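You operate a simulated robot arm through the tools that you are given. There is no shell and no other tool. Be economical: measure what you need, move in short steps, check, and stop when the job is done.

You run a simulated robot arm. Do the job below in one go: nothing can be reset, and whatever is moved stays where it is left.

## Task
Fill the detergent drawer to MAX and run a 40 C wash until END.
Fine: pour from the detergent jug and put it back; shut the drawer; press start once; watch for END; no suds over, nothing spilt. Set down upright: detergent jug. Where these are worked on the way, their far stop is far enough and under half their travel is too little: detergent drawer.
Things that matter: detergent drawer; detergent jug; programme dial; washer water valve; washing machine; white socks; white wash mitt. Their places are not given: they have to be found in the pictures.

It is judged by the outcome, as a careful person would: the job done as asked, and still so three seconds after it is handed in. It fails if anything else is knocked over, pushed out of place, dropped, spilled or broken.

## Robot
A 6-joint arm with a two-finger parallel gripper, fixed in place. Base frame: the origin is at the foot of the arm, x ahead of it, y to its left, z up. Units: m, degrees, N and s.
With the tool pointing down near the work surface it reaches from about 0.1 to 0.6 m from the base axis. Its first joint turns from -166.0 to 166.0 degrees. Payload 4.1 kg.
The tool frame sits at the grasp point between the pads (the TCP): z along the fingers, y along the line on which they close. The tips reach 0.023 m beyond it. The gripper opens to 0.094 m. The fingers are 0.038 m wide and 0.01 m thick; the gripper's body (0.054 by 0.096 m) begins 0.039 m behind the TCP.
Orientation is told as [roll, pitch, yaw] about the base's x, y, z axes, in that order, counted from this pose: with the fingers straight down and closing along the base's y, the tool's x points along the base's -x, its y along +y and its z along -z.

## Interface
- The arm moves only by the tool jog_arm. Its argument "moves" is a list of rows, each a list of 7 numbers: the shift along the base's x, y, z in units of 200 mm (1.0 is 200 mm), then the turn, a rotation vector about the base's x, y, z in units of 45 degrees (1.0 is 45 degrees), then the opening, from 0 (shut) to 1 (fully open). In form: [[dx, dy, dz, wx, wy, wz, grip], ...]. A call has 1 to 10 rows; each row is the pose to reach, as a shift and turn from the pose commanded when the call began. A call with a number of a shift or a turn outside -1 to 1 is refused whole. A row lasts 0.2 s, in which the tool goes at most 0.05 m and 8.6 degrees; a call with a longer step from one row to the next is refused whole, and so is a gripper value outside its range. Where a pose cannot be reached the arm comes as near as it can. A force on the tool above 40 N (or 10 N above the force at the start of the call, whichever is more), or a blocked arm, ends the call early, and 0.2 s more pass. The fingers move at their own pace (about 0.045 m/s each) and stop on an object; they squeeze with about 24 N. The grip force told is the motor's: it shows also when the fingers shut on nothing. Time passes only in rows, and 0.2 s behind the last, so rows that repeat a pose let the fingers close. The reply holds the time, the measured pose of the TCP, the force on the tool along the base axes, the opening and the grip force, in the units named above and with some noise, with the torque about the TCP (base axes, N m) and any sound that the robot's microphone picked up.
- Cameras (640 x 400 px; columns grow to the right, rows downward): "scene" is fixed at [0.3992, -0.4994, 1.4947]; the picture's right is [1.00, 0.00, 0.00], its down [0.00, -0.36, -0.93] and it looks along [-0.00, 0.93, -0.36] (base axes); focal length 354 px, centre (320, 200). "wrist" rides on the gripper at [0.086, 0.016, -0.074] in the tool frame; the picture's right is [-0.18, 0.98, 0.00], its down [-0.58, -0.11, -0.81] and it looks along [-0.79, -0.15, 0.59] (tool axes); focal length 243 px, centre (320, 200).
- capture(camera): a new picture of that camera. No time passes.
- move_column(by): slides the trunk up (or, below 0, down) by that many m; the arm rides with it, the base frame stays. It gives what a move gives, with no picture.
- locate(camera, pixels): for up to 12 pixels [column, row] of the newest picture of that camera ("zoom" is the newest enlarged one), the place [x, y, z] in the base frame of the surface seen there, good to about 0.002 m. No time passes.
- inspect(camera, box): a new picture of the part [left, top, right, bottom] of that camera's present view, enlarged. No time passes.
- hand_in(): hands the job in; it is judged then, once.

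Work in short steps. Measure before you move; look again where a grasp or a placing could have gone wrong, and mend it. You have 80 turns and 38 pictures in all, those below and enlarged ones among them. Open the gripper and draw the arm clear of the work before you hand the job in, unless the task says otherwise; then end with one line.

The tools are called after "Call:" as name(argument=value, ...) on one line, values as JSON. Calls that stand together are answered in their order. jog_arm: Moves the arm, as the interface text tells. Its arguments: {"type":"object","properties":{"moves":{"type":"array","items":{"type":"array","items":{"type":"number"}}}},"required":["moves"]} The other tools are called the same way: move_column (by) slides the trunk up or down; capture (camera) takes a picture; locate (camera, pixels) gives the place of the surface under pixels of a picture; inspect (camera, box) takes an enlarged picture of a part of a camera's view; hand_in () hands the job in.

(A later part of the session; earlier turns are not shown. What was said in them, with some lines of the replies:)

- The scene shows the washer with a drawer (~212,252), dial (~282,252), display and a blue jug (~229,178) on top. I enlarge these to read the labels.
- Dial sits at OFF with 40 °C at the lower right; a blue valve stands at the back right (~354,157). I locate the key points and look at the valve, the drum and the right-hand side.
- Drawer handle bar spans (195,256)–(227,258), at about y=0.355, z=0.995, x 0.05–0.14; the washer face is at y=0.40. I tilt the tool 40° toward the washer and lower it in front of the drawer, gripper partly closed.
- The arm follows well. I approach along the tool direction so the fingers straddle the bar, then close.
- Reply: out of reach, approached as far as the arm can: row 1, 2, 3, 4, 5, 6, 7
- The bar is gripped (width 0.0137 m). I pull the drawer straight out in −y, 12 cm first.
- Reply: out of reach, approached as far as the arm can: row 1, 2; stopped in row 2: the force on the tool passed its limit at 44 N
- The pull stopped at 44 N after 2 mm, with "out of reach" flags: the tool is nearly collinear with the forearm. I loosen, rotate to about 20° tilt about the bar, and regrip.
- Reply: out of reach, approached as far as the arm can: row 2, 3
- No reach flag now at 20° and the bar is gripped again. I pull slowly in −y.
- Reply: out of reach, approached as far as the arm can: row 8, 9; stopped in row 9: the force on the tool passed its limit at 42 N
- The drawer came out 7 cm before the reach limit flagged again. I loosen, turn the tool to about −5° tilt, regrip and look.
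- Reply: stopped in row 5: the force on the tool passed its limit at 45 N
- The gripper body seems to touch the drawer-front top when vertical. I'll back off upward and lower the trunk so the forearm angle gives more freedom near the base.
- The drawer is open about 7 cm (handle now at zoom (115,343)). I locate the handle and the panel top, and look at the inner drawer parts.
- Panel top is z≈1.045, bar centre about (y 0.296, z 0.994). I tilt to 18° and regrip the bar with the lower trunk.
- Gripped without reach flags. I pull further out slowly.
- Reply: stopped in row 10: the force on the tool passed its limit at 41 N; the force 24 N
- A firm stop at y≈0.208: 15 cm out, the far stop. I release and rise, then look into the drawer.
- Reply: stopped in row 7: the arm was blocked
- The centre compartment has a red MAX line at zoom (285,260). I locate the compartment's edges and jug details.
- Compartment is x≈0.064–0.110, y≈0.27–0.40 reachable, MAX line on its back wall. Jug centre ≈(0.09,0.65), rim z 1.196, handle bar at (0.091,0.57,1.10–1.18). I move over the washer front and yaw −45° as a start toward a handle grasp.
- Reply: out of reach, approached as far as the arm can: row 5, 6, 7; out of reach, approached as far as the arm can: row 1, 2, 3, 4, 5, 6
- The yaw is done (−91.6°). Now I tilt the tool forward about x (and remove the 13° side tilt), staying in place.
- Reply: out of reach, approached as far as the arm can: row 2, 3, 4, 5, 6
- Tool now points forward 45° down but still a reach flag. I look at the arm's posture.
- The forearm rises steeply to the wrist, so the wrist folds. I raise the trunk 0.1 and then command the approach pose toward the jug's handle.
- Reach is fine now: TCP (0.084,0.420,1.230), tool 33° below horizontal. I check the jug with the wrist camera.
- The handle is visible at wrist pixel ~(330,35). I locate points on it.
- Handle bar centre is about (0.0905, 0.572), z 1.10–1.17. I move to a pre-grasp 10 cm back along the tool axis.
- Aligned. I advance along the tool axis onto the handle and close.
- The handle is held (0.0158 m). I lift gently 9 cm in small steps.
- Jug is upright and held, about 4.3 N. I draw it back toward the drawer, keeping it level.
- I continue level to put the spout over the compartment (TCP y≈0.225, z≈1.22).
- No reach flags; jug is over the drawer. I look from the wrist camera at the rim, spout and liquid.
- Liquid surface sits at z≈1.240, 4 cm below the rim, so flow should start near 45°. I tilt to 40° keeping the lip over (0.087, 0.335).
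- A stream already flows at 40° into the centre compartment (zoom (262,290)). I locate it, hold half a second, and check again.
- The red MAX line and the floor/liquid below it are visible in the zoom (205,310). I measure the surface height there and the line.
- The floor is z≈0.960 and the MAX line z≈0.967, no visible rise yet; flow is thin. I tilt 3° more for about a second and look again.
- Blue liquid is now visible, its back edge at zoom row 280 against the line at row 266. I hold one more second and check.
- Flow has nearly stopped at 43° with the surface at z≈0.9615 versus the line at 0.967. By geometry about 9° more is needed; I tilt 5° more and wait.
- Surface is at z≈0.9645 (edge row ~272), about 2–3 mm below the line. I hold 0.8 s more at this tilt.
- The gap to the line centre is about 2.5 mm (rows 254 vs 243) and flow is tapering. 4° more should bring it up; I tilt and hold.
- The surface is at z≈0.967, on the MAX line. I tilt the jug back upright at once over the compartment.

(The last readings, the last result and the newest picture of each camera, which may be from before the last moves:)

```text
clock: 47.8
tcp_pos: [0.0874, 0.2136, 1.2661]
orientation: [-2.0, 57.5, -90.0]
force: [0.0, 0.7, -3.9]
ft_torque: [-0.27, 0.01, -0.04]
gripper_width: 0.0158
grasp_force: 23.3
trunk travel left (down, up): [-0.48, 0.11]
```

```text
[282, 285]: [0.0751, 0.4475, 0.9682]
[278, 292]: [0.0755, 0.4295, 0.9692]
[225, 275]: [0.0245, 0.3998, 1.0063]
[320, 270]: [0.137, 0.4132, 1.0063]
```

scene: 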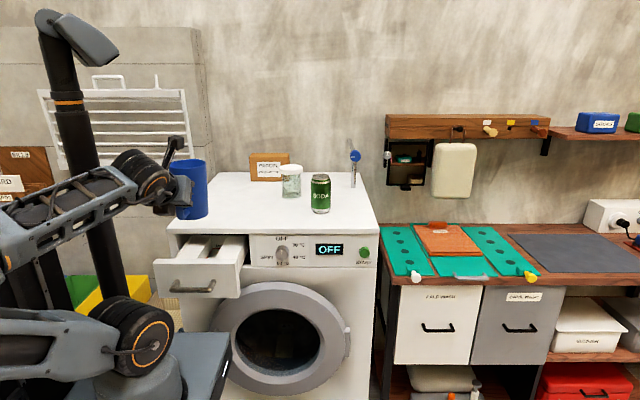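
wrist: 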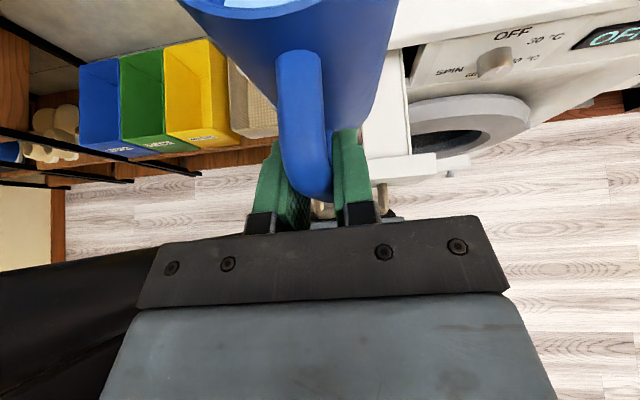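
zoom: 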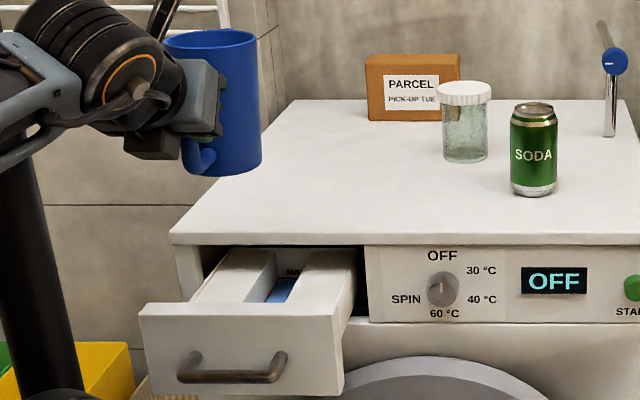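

The level is at the line, surroundings dry. I carry the jug level back the same way.

Call:
jog_arm(moves=[[0, 0.06, 0.02, 0, 0, 0, 0], [0.003, 0.17, 0.05, 0, 0, 0, 0], [0.006, 0.3, 0.1, 0, 0, 0, 0], [0.01, 0.43, 0.14, 0, 0, 0, 0], [0.013, 0.56, 0.18, 0, 0, 0, 0], [0.015, 0.68, 0.18, 0, 0, 0, 0], [0.017, 0.76, 0.18, 0, 0, 0, 0], [0.017, 0.79, 0.18, 0, 0, 0, 0]])

Call:
move_column(by=-0.08)

Call:
jog_arm(moves=[[0, 0.05, 0, 0, 0, 0, 0], [0, 0.16, 0, 0, 0, 0, 0], [0, 0.3, 0, 0, 0, 0, 0], [0, 0.44, 0, 0, 0, 0, 0], [0, 0.58, 0, 0, 0, 0, 0], [0, 0.72, 0, 0, 0, 0, 0], [0, 0.86, 0, 0, 0, 0, 0], [0, 0.96, 0, 0, 0, 0, 0], [0, 1.0, 0, 0, 0, 0, 0]])

```text
clock: 49.6
tcp_pos: [0.0911, 0.3704, 1.3034]
orientation: [-1.9, 57.4, -89.9]
force: [-0.2, 0.3, -4.4]
ft_torque: [-0.32, -0.05, 0.0]
gripper_width: 0.0154
grasp_force: 23.6
trunk travel left (down, up): [-0.48, 0.11]
```

```text
clock: 50.7
tcp_pos: [0.0897, 0.3715, 1.223]
orientation: [-1.9, 57.4, -90.0]
force: [0.1, 0.1, -4.2]
ft_torque: [-0.27, 0.01, -0.01]
gripper_width: 0.0158
grasp_force: 24.0
trunk travel left (down, up): [-0.4, 0.19]
```

```text
clock: 52.7
tcp_pos: [0.0911, 0.5709, 1.2239]
orientation: [-1.8, 57.4, -89.9]
force: [0.5, 0.1, -4.1]
ft_torque: [-0.3, 0.02, 0.01]
gripper_width: 0.0156
grasp_force: 24.3
trunk travel left (down, up): [-0.4, 0.19]
```

Over its original spot. I lower to 3 mm above the grasp height, then slow final steps.

Call:
jog_arm(moves=[[0, 0.005, -0.08, 0, 0, 0, 0], [0, 0.009, -0.18, 0, 0, 0, 0], [0, 0.009, -0.28, 0, 0, 0, 0], [0, 0.009, -0.35, 0, 0, 0, 0], [0, 0.009, -0.38, 0, 0, 0, 0], [0, 0.009, -0.388, 0, 0, 0, 0], [0, 0.009, -0.395, 0, 0, 0, 0]])

```text
clock: 54.3
tcp_pos: [0.0908, 0.5723, 1.1445]
orientation: [-1.9, 57.5, -90.0]
force: [-1.2, 0.4, -2.1]
ft_torque: [-0.04, -0.06, 0.05]
gripper_width: 0.0156
grasp_force: 24.6
trunk travel left (down, up): [-0.4, 0.19]
```

The load has moved onto the washer top (force −2 N, torque ≈0). I open and back off along the tool axis.

Call:
jog_arm(moves=[[0, 0, 0, 0, 0, 0, 0.3], [0, 0, 0, 0, 0, 0, 0.5], [0, 0, 0, 0, 0, 0, 0.5], [0, -0.06, 0.04, 0, 0, 0, 0.5], [0, -0.2, 0.13, 0, 0, 0, 0.5], [0, -0.38, 0.25, 0, 0, 0, 0.5], [0, -0.56, 0.3, 0, 0, 0, 0.5], [0, -0.76, 0.3, 0, 0, 0, 0.5], [0, -0.96, 0.3, 0, 0, 0, 0.5]])

Call:
capture(camera="scene")

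```text
clock: 56.3
tcp_pos: [0.0906, 0.379, 1.2044]
orientation: [-1.9, 57.5, -89.9]
force: [-0.2, 0.0, -0.3]
ft_torque: [-0.02, 0.02, -0.01]
gripper_width: 0.0472
grasp_force: 0.0
trunk travel left (down, up): [-0.4, 0.19]
```

```text
7 pictures are left
```

scene: 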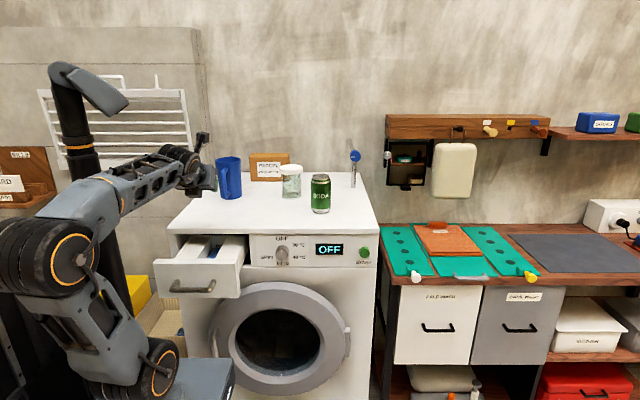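

Jug stands back in place. Next I close the drawer: go behind its front panel at x≈0.172 (right of the handle), fingers shut.

Call:
jog_arm(moves=[[0.08, -0.17, 0.0, 0, 0, 0, 0.1], [0.16, -0.34, 0.0, 0, 0, 0, 0], [0.24, -0.51, 0.0, 0, 0, 0, 0], [0.32, -0.68, 0, 0, 0, 0, 0], [0.38, -0.84, 0, 0, 0, 0, 0], [0.4075, -0.945, 0, 0, 0, 0, 0], [0.4075, -0.945, -0.2, 0, 0, 0, 0]])

```text
clock: 57.6
tcp_pos: [0.1069, 0.2365, 1.1993]
orientation: [-4.2, 56.7, -75.1]
force: [0.2, -0.2, 0.8]
ft_torque: [0.01, -0.01, 0.01]
gripper_width: 0.0002
grasp_force: 23.6
trunk travel left (down, up): [-0.4, 0.19]
stopped in row 6: the arm was blocked; the commanded pose is now the measured one
```

Too folded this way at this trunk height. I rotate the tool back to the earlier pose (yaw 0, 18° tilt) used for pulling, in two calls.

Call:
jog_arm(moves=[[0, 0.05, 0, -0.042, -0.132, 0.127, 0.1], [0, 0.1, 0, -0.084, -0.264, 0.254, 0.2], [0, 0.15, 0, -0.126, -0.395, 0.38, 0.34], [0, 0.2, 0, -0.168, -0.527, 0.507, 0.34], [0, 0.25, 0, -0.21, -0.659, 0.634, 0.34]])

Call:
jog_arm(moves=[[0, 0, 0, -0.042, -0.132, 0.127, 0.34], [0, 0, 0, -0.084, -0.264, 0.254, 0.34], [0, 0, 0, -0.126, -0.395, 0.38, 0.34], [0, 0, 0, -0.168, -0.527, 0.507, 0.34], [0, 0, 0, -0.21, -0.659, 0.634, 0.34]])

```text
clock: 58.8
tcp_pos: [0.1072, 0.2855, 1.1996]
orientation: [19.9, 30.8, -28.9]
force: [0.2, 0.3, 0.4]
ft_torque: [-0.02, 0.02, 0.04]
gripper_width: 0.0318
grasp_force: 0.1
trunk travel left (down, up): [-0.4, 0.19]
```

```text
clock: 60.0
tcp_pos: [0.107, 0.2858, 1.1995]
orientation: [18.0, 0.0, 0.0]
force: [-0.3, -1.0, 0.6]
ft_torque: [-0.01, 0.0, -0.04]
gripper_width: 0.032
grasp_force: 0.1
trunk travel left (down, up): [-0.4, 0.19]
```

Orientation exact. I lower the trunk to the earlier height and regrip the drawer bar (y≈0.208).

Call:
move_column(by=-0.1)

Call:
jog_arm(moves=[[-0.01, -0.16, -0.05, 0, 0, 0, 0.36], [-0.02, -0.32, -0.1, 0, 0, 0, 0.36], [-0.03, -0.48, -0.15, 0, 0, 0, 0.36], [-0.03, -0.43, -0.33, 0, 0, 0, 0.36], [-0.03, -0.3875, -0.49, 0, 0, 0, 0.36], [-0.03, -0.3875, -0.49, 0, 0, 0, 0], [-0.03, -0.3875, -0.49, 0, 0, 0, 0], [-0.03, -0.3875, -0.49, 0, 0, 0, 0]])

```text
clock: 61.3
tcp_pos: [0.1057, 0.286, 1.1003]
orientation: [18.1, 0.1, 0.0]
force: [0.4, -0.2, 0.0]
ft_torque: [-0.01, 0.03, -0.01]
gripper_width: 0.032
grasp_force: 0.0
trunk travel left (down, up): [-0.3, 0.29]
```

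```text
clock: 63.1
tcp_pos: [0.1008, 0.2094, 1.0015]
orientation: [18.0, 0.1, -0.1]
force: [0.2, -0.9, -0.4]
ft_torque: [0.02, -0.4, 0.45]
gripper_width: 0.0136
grasp_force: 45.7
trunk travel left (down, up): [-0.3, 0.29]
```

Gripped (0.0136 m). I push the drawer gently closed over the 15 cm.

Call:
jog_arm(moves=[[0, 0.03, 0, 0, 0, 0, 0], [0, 0.1, 0, 0, 0, 0, 0], [0, 0.18, 0, 0, 0, 0, 0], [0, 0.26, 0, 0, 0, 0, 0], [0, 0.34, 0, 0, 0, 0, 0], [0, 0.42, 0, 0, 0, 0, 0], [0, 0.5, 0, 0, 0, 0, 0], [0, 0.58, 0, 0, 0, 0, 0], [0, 0.66, 0, 0, 0, 0, 0], [0, 0.7, 0, 0, 0, 0, 0]])

Call:
jog_arm(moves=[[0, 0.02, 0, 0, 0, 0, 0], [0, 0.04, 0, 0, 0, 0, 0], [0, 0.06, 0, 0, 0, 0, 0], [0, 0.08, 0, 0, 0, 0, 0]])

```text
clock: 65.3
tcp_pos: [0.1013, 0.3483, 1.0017]
orientation: [18.1, 0.1, -0.1]
force: [5.3, -0.4, -13.6]
ft_torque: [-0.06, -1.03, 0.47]
gripper_width: 0.0139
grasp_force: 45.2
trunk travel left (down, up): [-0.3, 0.29]
```

```text
clock: 66.4
tcp_pos: [0.1008, 0.3592, 1.0024]
orientation: [17.2, 0.1, -0.1]
force: [3.8, -18.6, 2.9]
ft_torque: [-0.37, 0.36, 0.61]
gripper_width: 0.0134
grasp_force: 45.4
trunk travel left (down, up): [-0.3, 0.29]
stopped in row 4: the force on the tool passed its limit at 41 N (the readings are from after the stop); the commanded pose is now the measured one
```

Drawer is back at its closed stop (y 0.359). I release, draw back and up, then lower the trunk so the tool can point horizontally at the dial.

Call:
jog_arm(moves=[[0, 0, 0, 0, 0, 0, 0.34], [0, 0, 0, 0, 0, 0, 0.36], [0, -0.06, 0.19, 0, 0, 0, 0.5], [0.1, -0.2, 0.35, 0, 0, 0, 0.5], [0.2, -0.25, 0.5, 0, 0, 0, 0.5], [0.35, -0.3, 0.65, 0, 0, 0, 0.5], [0.5, -0.3, 0.8, 0, 0, 0, 0.5]])

Call:
move_column(by=-0.2)

Call:
jog_arm(moves=[[0.07, 0, 0.1, 0.18, 0, 0, 0.6], [0.14, 0, 0.2, 0.36, 0, 0, 0.6], [0.21, 0, 0.3, 0.54, 0, 0, 0.6], [0.28, 0, 0.35, 0.72, 0, 0, 0.6], [0.35, 0, 0.35, 0.9, 0, 0, 0.6], [0.42, 0, 0.35, 1.0, 0, 0, 0.6]])

```text
clock: 68.0
tcp_pos: [0.2011, 0.3005, 1.1607]
orientation: [17.4, 0.1, -0.1]
force: [0.1, 0.1, -0.2]
ft_torque: [0.05, -0.02, 0.03]
gripper_width: 0.0471
grasp_force: 0.0
trunk travel left (down, up): [-0.3, 0.29]
```

```text
clock: 70.2
tcp_pos: [0.2016, 0.3009, 0.9605]
orientation: [17.5, 0.1, -0.1]
force: [0.1, 0.4, 0.3]
ft_torque: [-0.01, 0.0, -0.03]
gripper_width: 0.0473
grasp_force: 0.1
trunk travel left (down, up): [-0.1, 0.49]
```

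```text
clock: 71.6
tcp_pos: [0.2859, 0.3003, 1.0296]
orientation: [62.5, 0.0, 0.0]
force: [-0.6, -0.9, -0.2]
ft_torque: [0.02, 0.01, -0.01]
gripper_width: 0.0563
grasp_force: 0.0
trunk travel left (down, up): [-0.1, 0.49]
```

No flags. I refine the dial centre using the newest scene picture (dial at ~(282,253)) and the start button (364,252), while levelling the tool at y≈0.30.

Call:
locate(camera="scene", pixels=[[282, 246], [282, 249], [282, 258], [282, 261], [276, 253], [278, 253], [286, 253], [288, 253], [364, 248], [364, 256], [360, 252], [368, 252]])

Call:
jog_arm(moves=[[0.01, 0, -0.05, 0.16, 0, 0, 0.6], [0.02, 0, -0.1, 0.32, 0, 0, 0.6], [0.03, 0, -0.14, 0.48, 0, 0, 0.6], [0.035, 0, -0.145, 0.611, 0, 0, 0.6]])

```text
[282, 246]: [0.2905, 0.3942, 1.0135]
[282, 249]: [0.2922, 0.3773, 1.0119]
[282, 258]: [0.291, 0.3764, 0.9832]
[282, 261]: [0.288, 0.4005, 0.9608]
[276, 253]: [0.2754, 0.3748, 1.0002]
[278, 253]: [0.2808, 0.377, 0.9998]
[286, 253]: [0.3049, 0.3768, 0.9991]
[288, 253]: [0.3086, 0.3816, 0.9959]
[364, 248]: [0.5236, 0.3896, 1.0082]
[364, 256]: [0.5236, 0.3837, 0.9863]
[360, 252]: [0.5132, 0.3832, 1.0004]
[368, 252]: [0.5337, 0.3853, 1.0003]
```

```text
clock: 72.6
tcp_pos: [0.2928, 0.3008, 1.0017]
orientation: [90.1, 0.1, 0.1]
force: [0.6, -0.7, 0.3]
ft_torque: [-0.02, 0.0, 0.03]
gripper_width: 0.0562
grasp_force: 0.0
trunk travel left (down, up): [-0.1, 0.49]
```

Dial centre ≈(0.291, 0.998), radius ~16 mm, front y 0.377; button centre ≈(0.5236, 0.997). I advance on the dial and close on it.

Call:
jog_arm(moves=[[-0.009, 0.12, -0.018, 0, 0, 0, 0.6], [-0.009, 0.24, -0.018, 0, 0, 0, 0.6], [-0.009, 0.35, -0.018, 0, 0, 0, 0.6], [-0.009, 0.35, -0.018, 0, 0, 0, 0.2], [-0.009, 0.35, -0.018, 0, 0, 0, 0], [-0.009, 0.35, -0.018, 0, 0, 0, 0], [-0.009, 0.35, -0.018, 0, 0, 0, 0]])

```text
clock: 74.2
tcp_pos: [0.2907, 0.3725, 0.9947]
orientation: [89.7, 0.2, 0.1]
force: [-6.7, -5.0, -26.8]
ft_torque: [0.65, -0.01, -0.35]
gripper_width: 0.0367
grasp_force: 45.3
trunk travel left (down, up): [-0.1, 0.49]
```

Gripped at width 0.0367, with a −27 N vertical load: the dial centre is ~4 mm lower. I relieve that and turn +45° about y (clockwise).

Call:
jog_arm(moves=[[0, 0, -0.02, 0, 0, 0, 0], [0, 0, -0.02, 0, 0, 0, 0], [0, 0, -0.02, 0, 0.15, 0, 0], [0, 0, -0.02, 0, 0.3, 0, 0], [0, 0, -0.02, 0, 0.45, 0, 0], [0, 0, -0.02, 0, 0.6, 0, 0], [0, 0, -0.02, 0, 0.75, 0, 0], [0, 0, -0.02, 0, 0.9, 0, 0], [0, 0, -0.02, 0, 1.0, 0, 0]])

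```text
clock: 76.2
tcp_pos: [0.291, 0.3722, 0.9929]
orientation: [90.1, 45.2, 0.3]
force: [5.8, 13.0, 18.3]
ft_torque: [-0.42, 0.05, -0.92]
gripper_width: 0.0368
grasp_force: 44.7
trunk travel left (down, up): [-0.1, 0.49]
```

The turn proceeds. Another 45°.

Call:
jog_arm(moves=[[0, 0, 0.005, 0, 0.15, 0, 0], [0, 0, 0.005, 0, 0.3, 0, 0], [0, 0, 0.005, 0, 0.45, 0, 0], [0, 0, 0.005, 0, 0.6, 0, 0], [0, 0, 0.005, 0, 0.75, 0, 0], [0, 0, 0.005, 0, 0.9, 0, 0], [0, 0, 0.005, 0, 1.0, 0, 0]])

Call:
jog_arm(moves=[[0, 0, 0, 0, 0.15, 0, 0], [0, 0, 0, 0, 0.3, 0, 0], [0, 0, 0, 0, 0.45, 0, 0], [0, 0, 0, 0, 0.6, 0, 0], [0, 0, 0, 0, 0.667, 0, 0], [0, 0, 0, 0, 0.667, 0, 0]])

Call:
inspect(camera="scene", box=[240, 200, 400, 300])

```text
clock: 77.8
tcp_pos: [0.2904, 0.3716, 0.9946]
orientation: [-96.6, 89.8, 173.7]
force: [-3.4, 4.2, 0.3]
ft_torque: [1.36, -0.01, -0.26]
gripper_width: 0.037
grasp_force: 44.5
trunk travel left (down, up): [-0.1, 0.49]
```

```text
clock: 79.2
tcp_pos: [0.2901, 0.3716, 0.9941]
orientation: [-90.2, 59.8, -180.0]
force: [-10.3, -3.8, -10.6]
ft_torque: [-0.51, -0.01, 0.58]
gripper_width: 0.0368
grasp_force: 44.8
trunk travel left (down, up): [-0.1, 0.49]
```

```text
4.00 times, centred on (320, 250) of scene
```

zoom: 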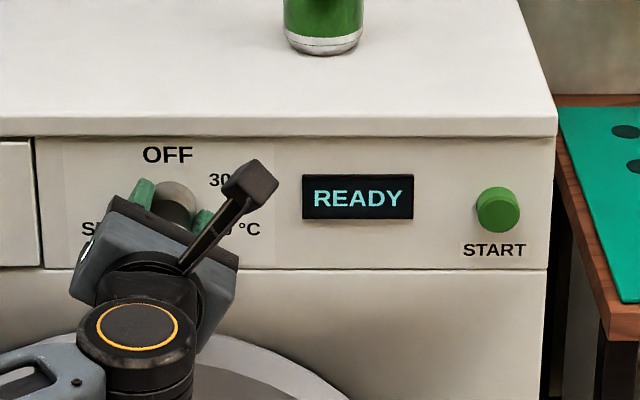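

Display shows READY with the dial at 40 °C. I release and back off, then check the dial and take a close look at the water valve.

Call:
jog_arm(moves=[[0, 0, 0, 0, 0, 0, 0.5], [0, 0, 0, 0, 0, 0, 0.7], [0, 0, 0, 0, 0, 0, 0.7], [0, -0.15, 0, 0, 0, 0, 0.7], [0, -0.35, 0, 0, 0, 0, 0.7], [0, -0.4, -0.2, 0, 0, 0, 0.7]])

Call:
inspect(camera="scene", box=[338, 140, 370, 190])

```text
clock: 80.6
tcp_pos: [0.2897, 0.2906, 0.9554]
orientation: [-90.3, 59.9, 179.7]
force: [0.1, -0.4, -0.6]
ft_torque: [0.0, 0.02, -0.05]
gripper_width: 0.0658
grasp_force: 0.1
trunk travel left (down, up): [-0.1, 0.49]
```

```text
8.00 times, centred on (354, 165) of scene
```

zoom: 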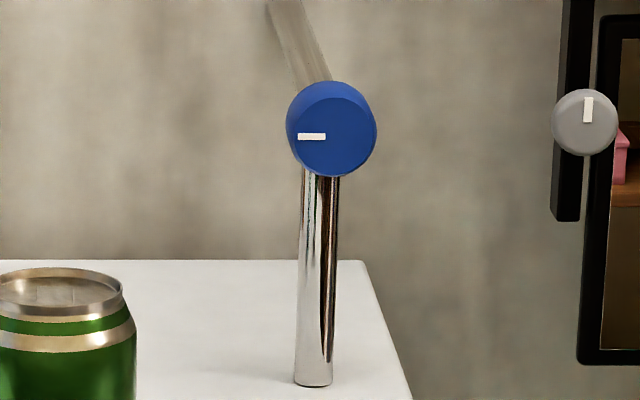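

The valve's mark is horizontal, no label; the display says READY, so I leave the valve untouched for now. I move sideways to the START button with the fingers shut.

Call:
jog_arm(moves=[[0.15, 0, 0.05, 0, 0, 0, 0.3], [0.35, 0, 0.1, 0, 0, 0, 0], [0.55, 0, 0.15, 0, 0, 0, 0], [0.75, 0, 0.2, 0, 0, 0, 0], [0.95, 0, 0.2, 0, 0, 0, 0], [1.0, 0, 0.208, 0, 0, 0, 0]])

Call:
jog_arm(moves=[[0.1, 0, 0, 0, 0, 0, 0], [0.17, 0.05, 0, 0, 0, 0, 0], [0.17, 0.2, 0, 0, 0, 0, 0], [0.17, 0.2, 0, 0, 0, 0, 0]])

Call:
inspect(camera="scene", box=[240, 200, 400, 300])

```text
clock: 82.0
tcp_pos: [0.4902, 0.2919, 0.9967]
orientation: [-90.2, 59.9, 179.8]
force: [0.2, -0.4, -0.1]
ft_torque: [0.01, -0.02, 0.0]
gripper_width: 0.0
grasp_force: 23.9
trunk travel left (down, up): [-0.1, 0.49]
```

```text
clock: 83.0
tcp_pos: [0.5251, 0.3312, 0.9948]
orientation: [-90.3, 59.7, 179.8]
force: [-0.4, 0.5, -0.1]
ft_torque: [0.01, 0.0, 0.01]
gripper_width: 0.0
grasp_force: 23.9
trunk travel left (down, up): [-0.1, 0.49]
```

```text
4.00 times, centred on (320, 250) of scene
```

zoom: 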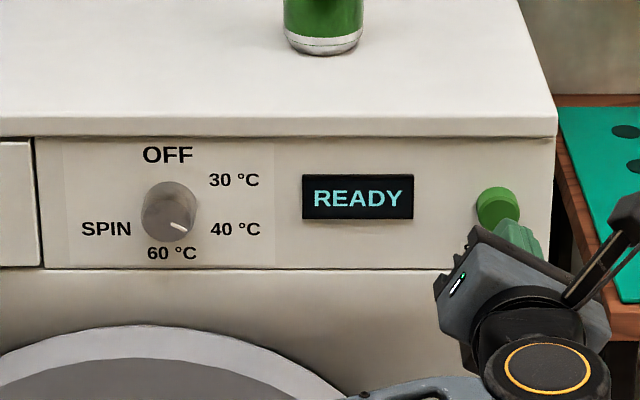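

Dial points at 40 °C, fingertips lined up with START. I press in slowly about 7 mm and draw back, once.

Call:
jog_arm(moves=[[0, 0.1, 0, 0, 0, 0, 0], [0, 0.145, 0, 0, 0, 0, 0], [0, 0.16, 0, 0, 0, 0, 0], [0, 0.175, 0, 0, 0, 0, 0], [0, 0.185, 0, 0, 0, 0, 0], [0, 0.1, 0, 0, 0, 0, 0], [0, -0.1, 0, 0, 0, 0, 0]])

```text
clock: 84.6
tcp_pos: [0.5257, 0.311, 0.9954]
orientation: [-90.1, 59.8, 179.8]
force: [0.0, -0.2, -0.5]
ft_torque: [-0.02, 0.02, 0.0]
gripper_width: 0.0001
grasp_force: 24.1
trunk travel left (down, up): [-0.1, 0.49]
heard: click
```

A click was heard. I check the display.

Call:
inspect(camera="scene", box=[200, 190, 400, 310])

```text
3.20 times, centred on (300, 250) of scene
```

zoom: 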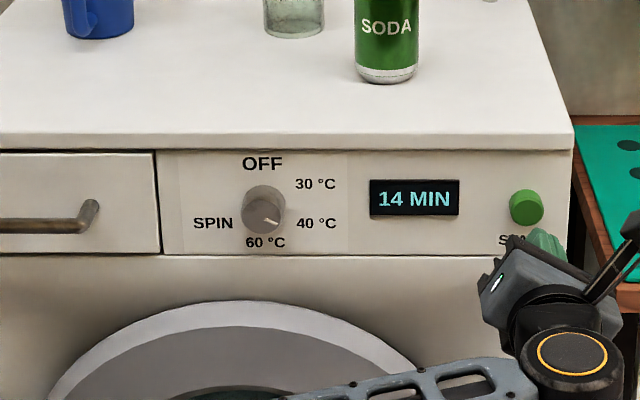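

The wash runs ("14 MIN"), so the water is on. I open the gripper, draw the arm clear, and wait for END, listening.

Call:
jog_arm(moves=[[0, -0.15, 0, 0, 0, 0, 0.5], [-0.1, -0.3, 0, 0, 0, 0, 0.8], [-0.2, -0.4, 0, 0, 0, 0, 0.8], [-0.2, -0.4, 0, 0, 0, 0, 0.8], [-0.2, -0.4, 0, 0, 0, 0, 0.8], [-0.2, -0.4, 0, 0, 0, 0, 0.8], [-0.2, -0.4, 0, 0, 0, 0, 0.8], [-0.2, -0.4, 0, 0, 0, 0, 0.8], [-0.2, -0.4, 0, 0, 0, 0, 0.8], [-0.2, -0.4, 0, 0, 0, 0, 0.8]])

Call:
jog_arm(moves=[[0, 0, 0, 0, 0, 0, 0.8], [0, 0, 0, 0, 0, 0, 0.8], [0, 0, 0, 0, 0, 0, 0.8], [0, 0, 0, 0, 0, 0, 0.8], [0, 0, 0, 0, 0, 0, 0.8], [0, 0, 0, 0, 0, 0, 0.8], [0, 0, 0, 0, 0, 0, 0.8], [0, 0, 0, 0, 0, 0, 0.8], [0, 0, 0, 0, 0, 0, 0.8], [0, 0, 0, 0, 0, 0, 0.8]])

Call:
jog_arm(moves=[[0, 0, 0, 0, 0, 0, 0.8], [0, 0, 0, 0, 0, 0, 0.8], [0, 0, 0, 0, 0, 0, 0.8], [0, 0, 0, 0, 0, 0, 0.8], [0, 0, 0, 0, 0, 0, 0.8], [0, 0, 0, 0, 0, 0, 0.8], [0, 0, 0, 0, 0, 0, 0.8], [0, 0, 0, 0, 0, 0, 0.8], [0, 0, 0, 0, 0, 0, 0.8], [0, 0, 0, 0, 0, 0, 0.8]])

Call:
jog_arm(moves=[[0, 0, 0, 0, 0, 0, 0.8], [0, 0, 0, 0, 0, 0, 0.8], [0, 0, 0, 0, 0, 0, 0.8], [0, 0, 0, 0, 0, 0, 0.8], [0, 0, 0, 0, 0, 0, 0.8], [0, 0, 0, 0, 0, 0, 0.8], [0, 0, 0, 0, 0, 0, 0.8], [0, 0, 0, 0, 0, 0, 0.8], [0, 0, 0, 0, 0, 0, 0.8], [0, 0, 0, 0, 0, 0, 0.8]])

Call:
jog_arm(moves=[[0, 0, 0, 0, 0, 0, 0.8], [0, 0, 0, 0, 0, 0, 0.8], [0, 0, 0, 0, 0, 0, 0.8], [0, 0, 0, 0, 0, 0, 0.8], [0, 0, 0, 0, 0, 0, 0.8], [0, 0, 0, 0, 0, 0, 0.8], [0, 0, 0, 0, 0, 0, 0.8], [0, 0, 0, 0, 0, 0, 0.8], [0, 0, 0, 0, 0, 0, 0.8], [0, 0, 0, 0, 0, 0, 0.8]])

Call:
jog_arm(moves=[[0, 0, 0, 0, 0, 0, 0.8], [0, 0, 0, 0, 0, 0, 0.8], [0, 0, 0, 0, 0, 0, 0.8], [0, 0, 0, 0, 0, 0, 0.8], [0, 0, 0, 0, 0, 0, 0.8], [0, 0, 0, 0, 0, 0, 0.8], [0, 0, 0, 0, 0, 0, 0.8], [0, 0, 0, 0, 0, 0, 0.8], [0, 0, 0, 0, 0, 0, 0.8], [0, 0, 0, 0, 0, 0, 0.8]])

```text
clock: 86.8
tcp_pos: [0.486, 0.2309, 0.9955]
orientation: [-90.3, 59.9, 179.8]
force: [-0.3, 0.3, 0.6]
ft_torque: [0.0, 0.0, -0.01]
gripper_width: 0.0749
grasp_force: 0.0
trunk travel left (down, up): [-0.1, 0.49]
```

```text
clock: 89.0
tcp_pos: [0.4871, 0.2306, 0.9949]
orientation: [-90.3, 59.9, 179.7]
force: [0.4, 0.4, 0.8]
ft_torque: [0.0, 0.02, -0.04]
gripper_width: 0.0754
grasp_force: 0.1
trunk travel left (down, up): [-0.1, 0.49]
```

```text
clock: 91.2
tcp_pos: [0.4871, 0.2311, 0.9948]
orientation: [-90.4, 60.0, 179.9]
force: [-0.2, 0.2, -0.1]
ft_torque: [0.02, -0.04, -0.03]
gripper_width: 0.0754
grasp_force: 0.0
trunk travel left (down, up): [-0.1, 0.49]
```

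```text
clock: 93.4
tcp_pos: [0.4861, 0.2311, 0.9956]
orientation: [-90.3, 59.9, 179.7]
force: [0.3, 0.5, -0.1]
ft_torque: [-0.01, -0.03, -0.01]
gripper_width: 0.0753
grasp_force: 0.0
trunk travel left (down, up): [-0.1, 0.49]
```

```text
clock: 95.6
tcp_pos: [0.4861, 0.2312, 0.9948]
orientation: [-90.3, 59.9, 179.8]
force: [-0.4, 0.6, -1.2]
ft_torque: [-0.01, 0.05, 0.02]
gripper_width: 0.0752
grasp_force: 0.1
trunk travel left (down, up): [-0.1, 0.49]
```

```text
clock: 97.8
tcp_pos: [0.4858, 0.2312, 0.9961]
orientation: [-90.3, 60.0, 179.7]
force: [-0.7, -0.1, 0.1]
ft_torque: [-0.01, 0.02, 0.02]
gripper_width: 0.0757
grasp_force: 0.1
trunk travel left (down, up): [-0.1, 0.49]
```

Thirteen seconds have passed with no sound; I check the display.

Call:
inspect(camera="scene", box=[160, 140, 400, 290])

```text
2.67 times, centred on (280, 215) of scene
```

zoom: 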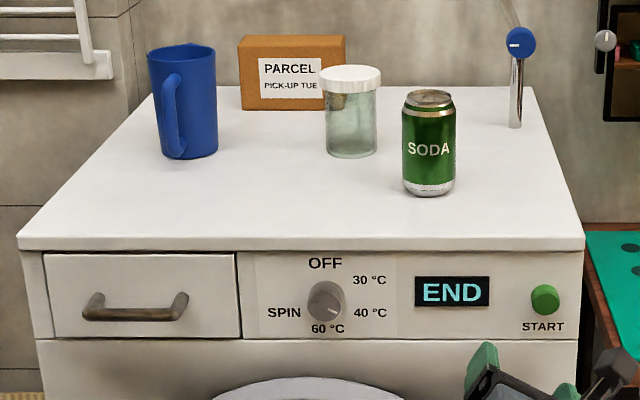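

The display shows END, the drawer is shut, the jug is upright in its place, no suds or spills are visible, and the arm is clear. I hand in.

Call:
hand_in()

```text
The job is handed in.
```

The detergent drawer was filled to the MAX line and shut, the 40 °C wash was started with one press and ran until the display read END, and the jug is back upright in its place with no spills or suds visible.
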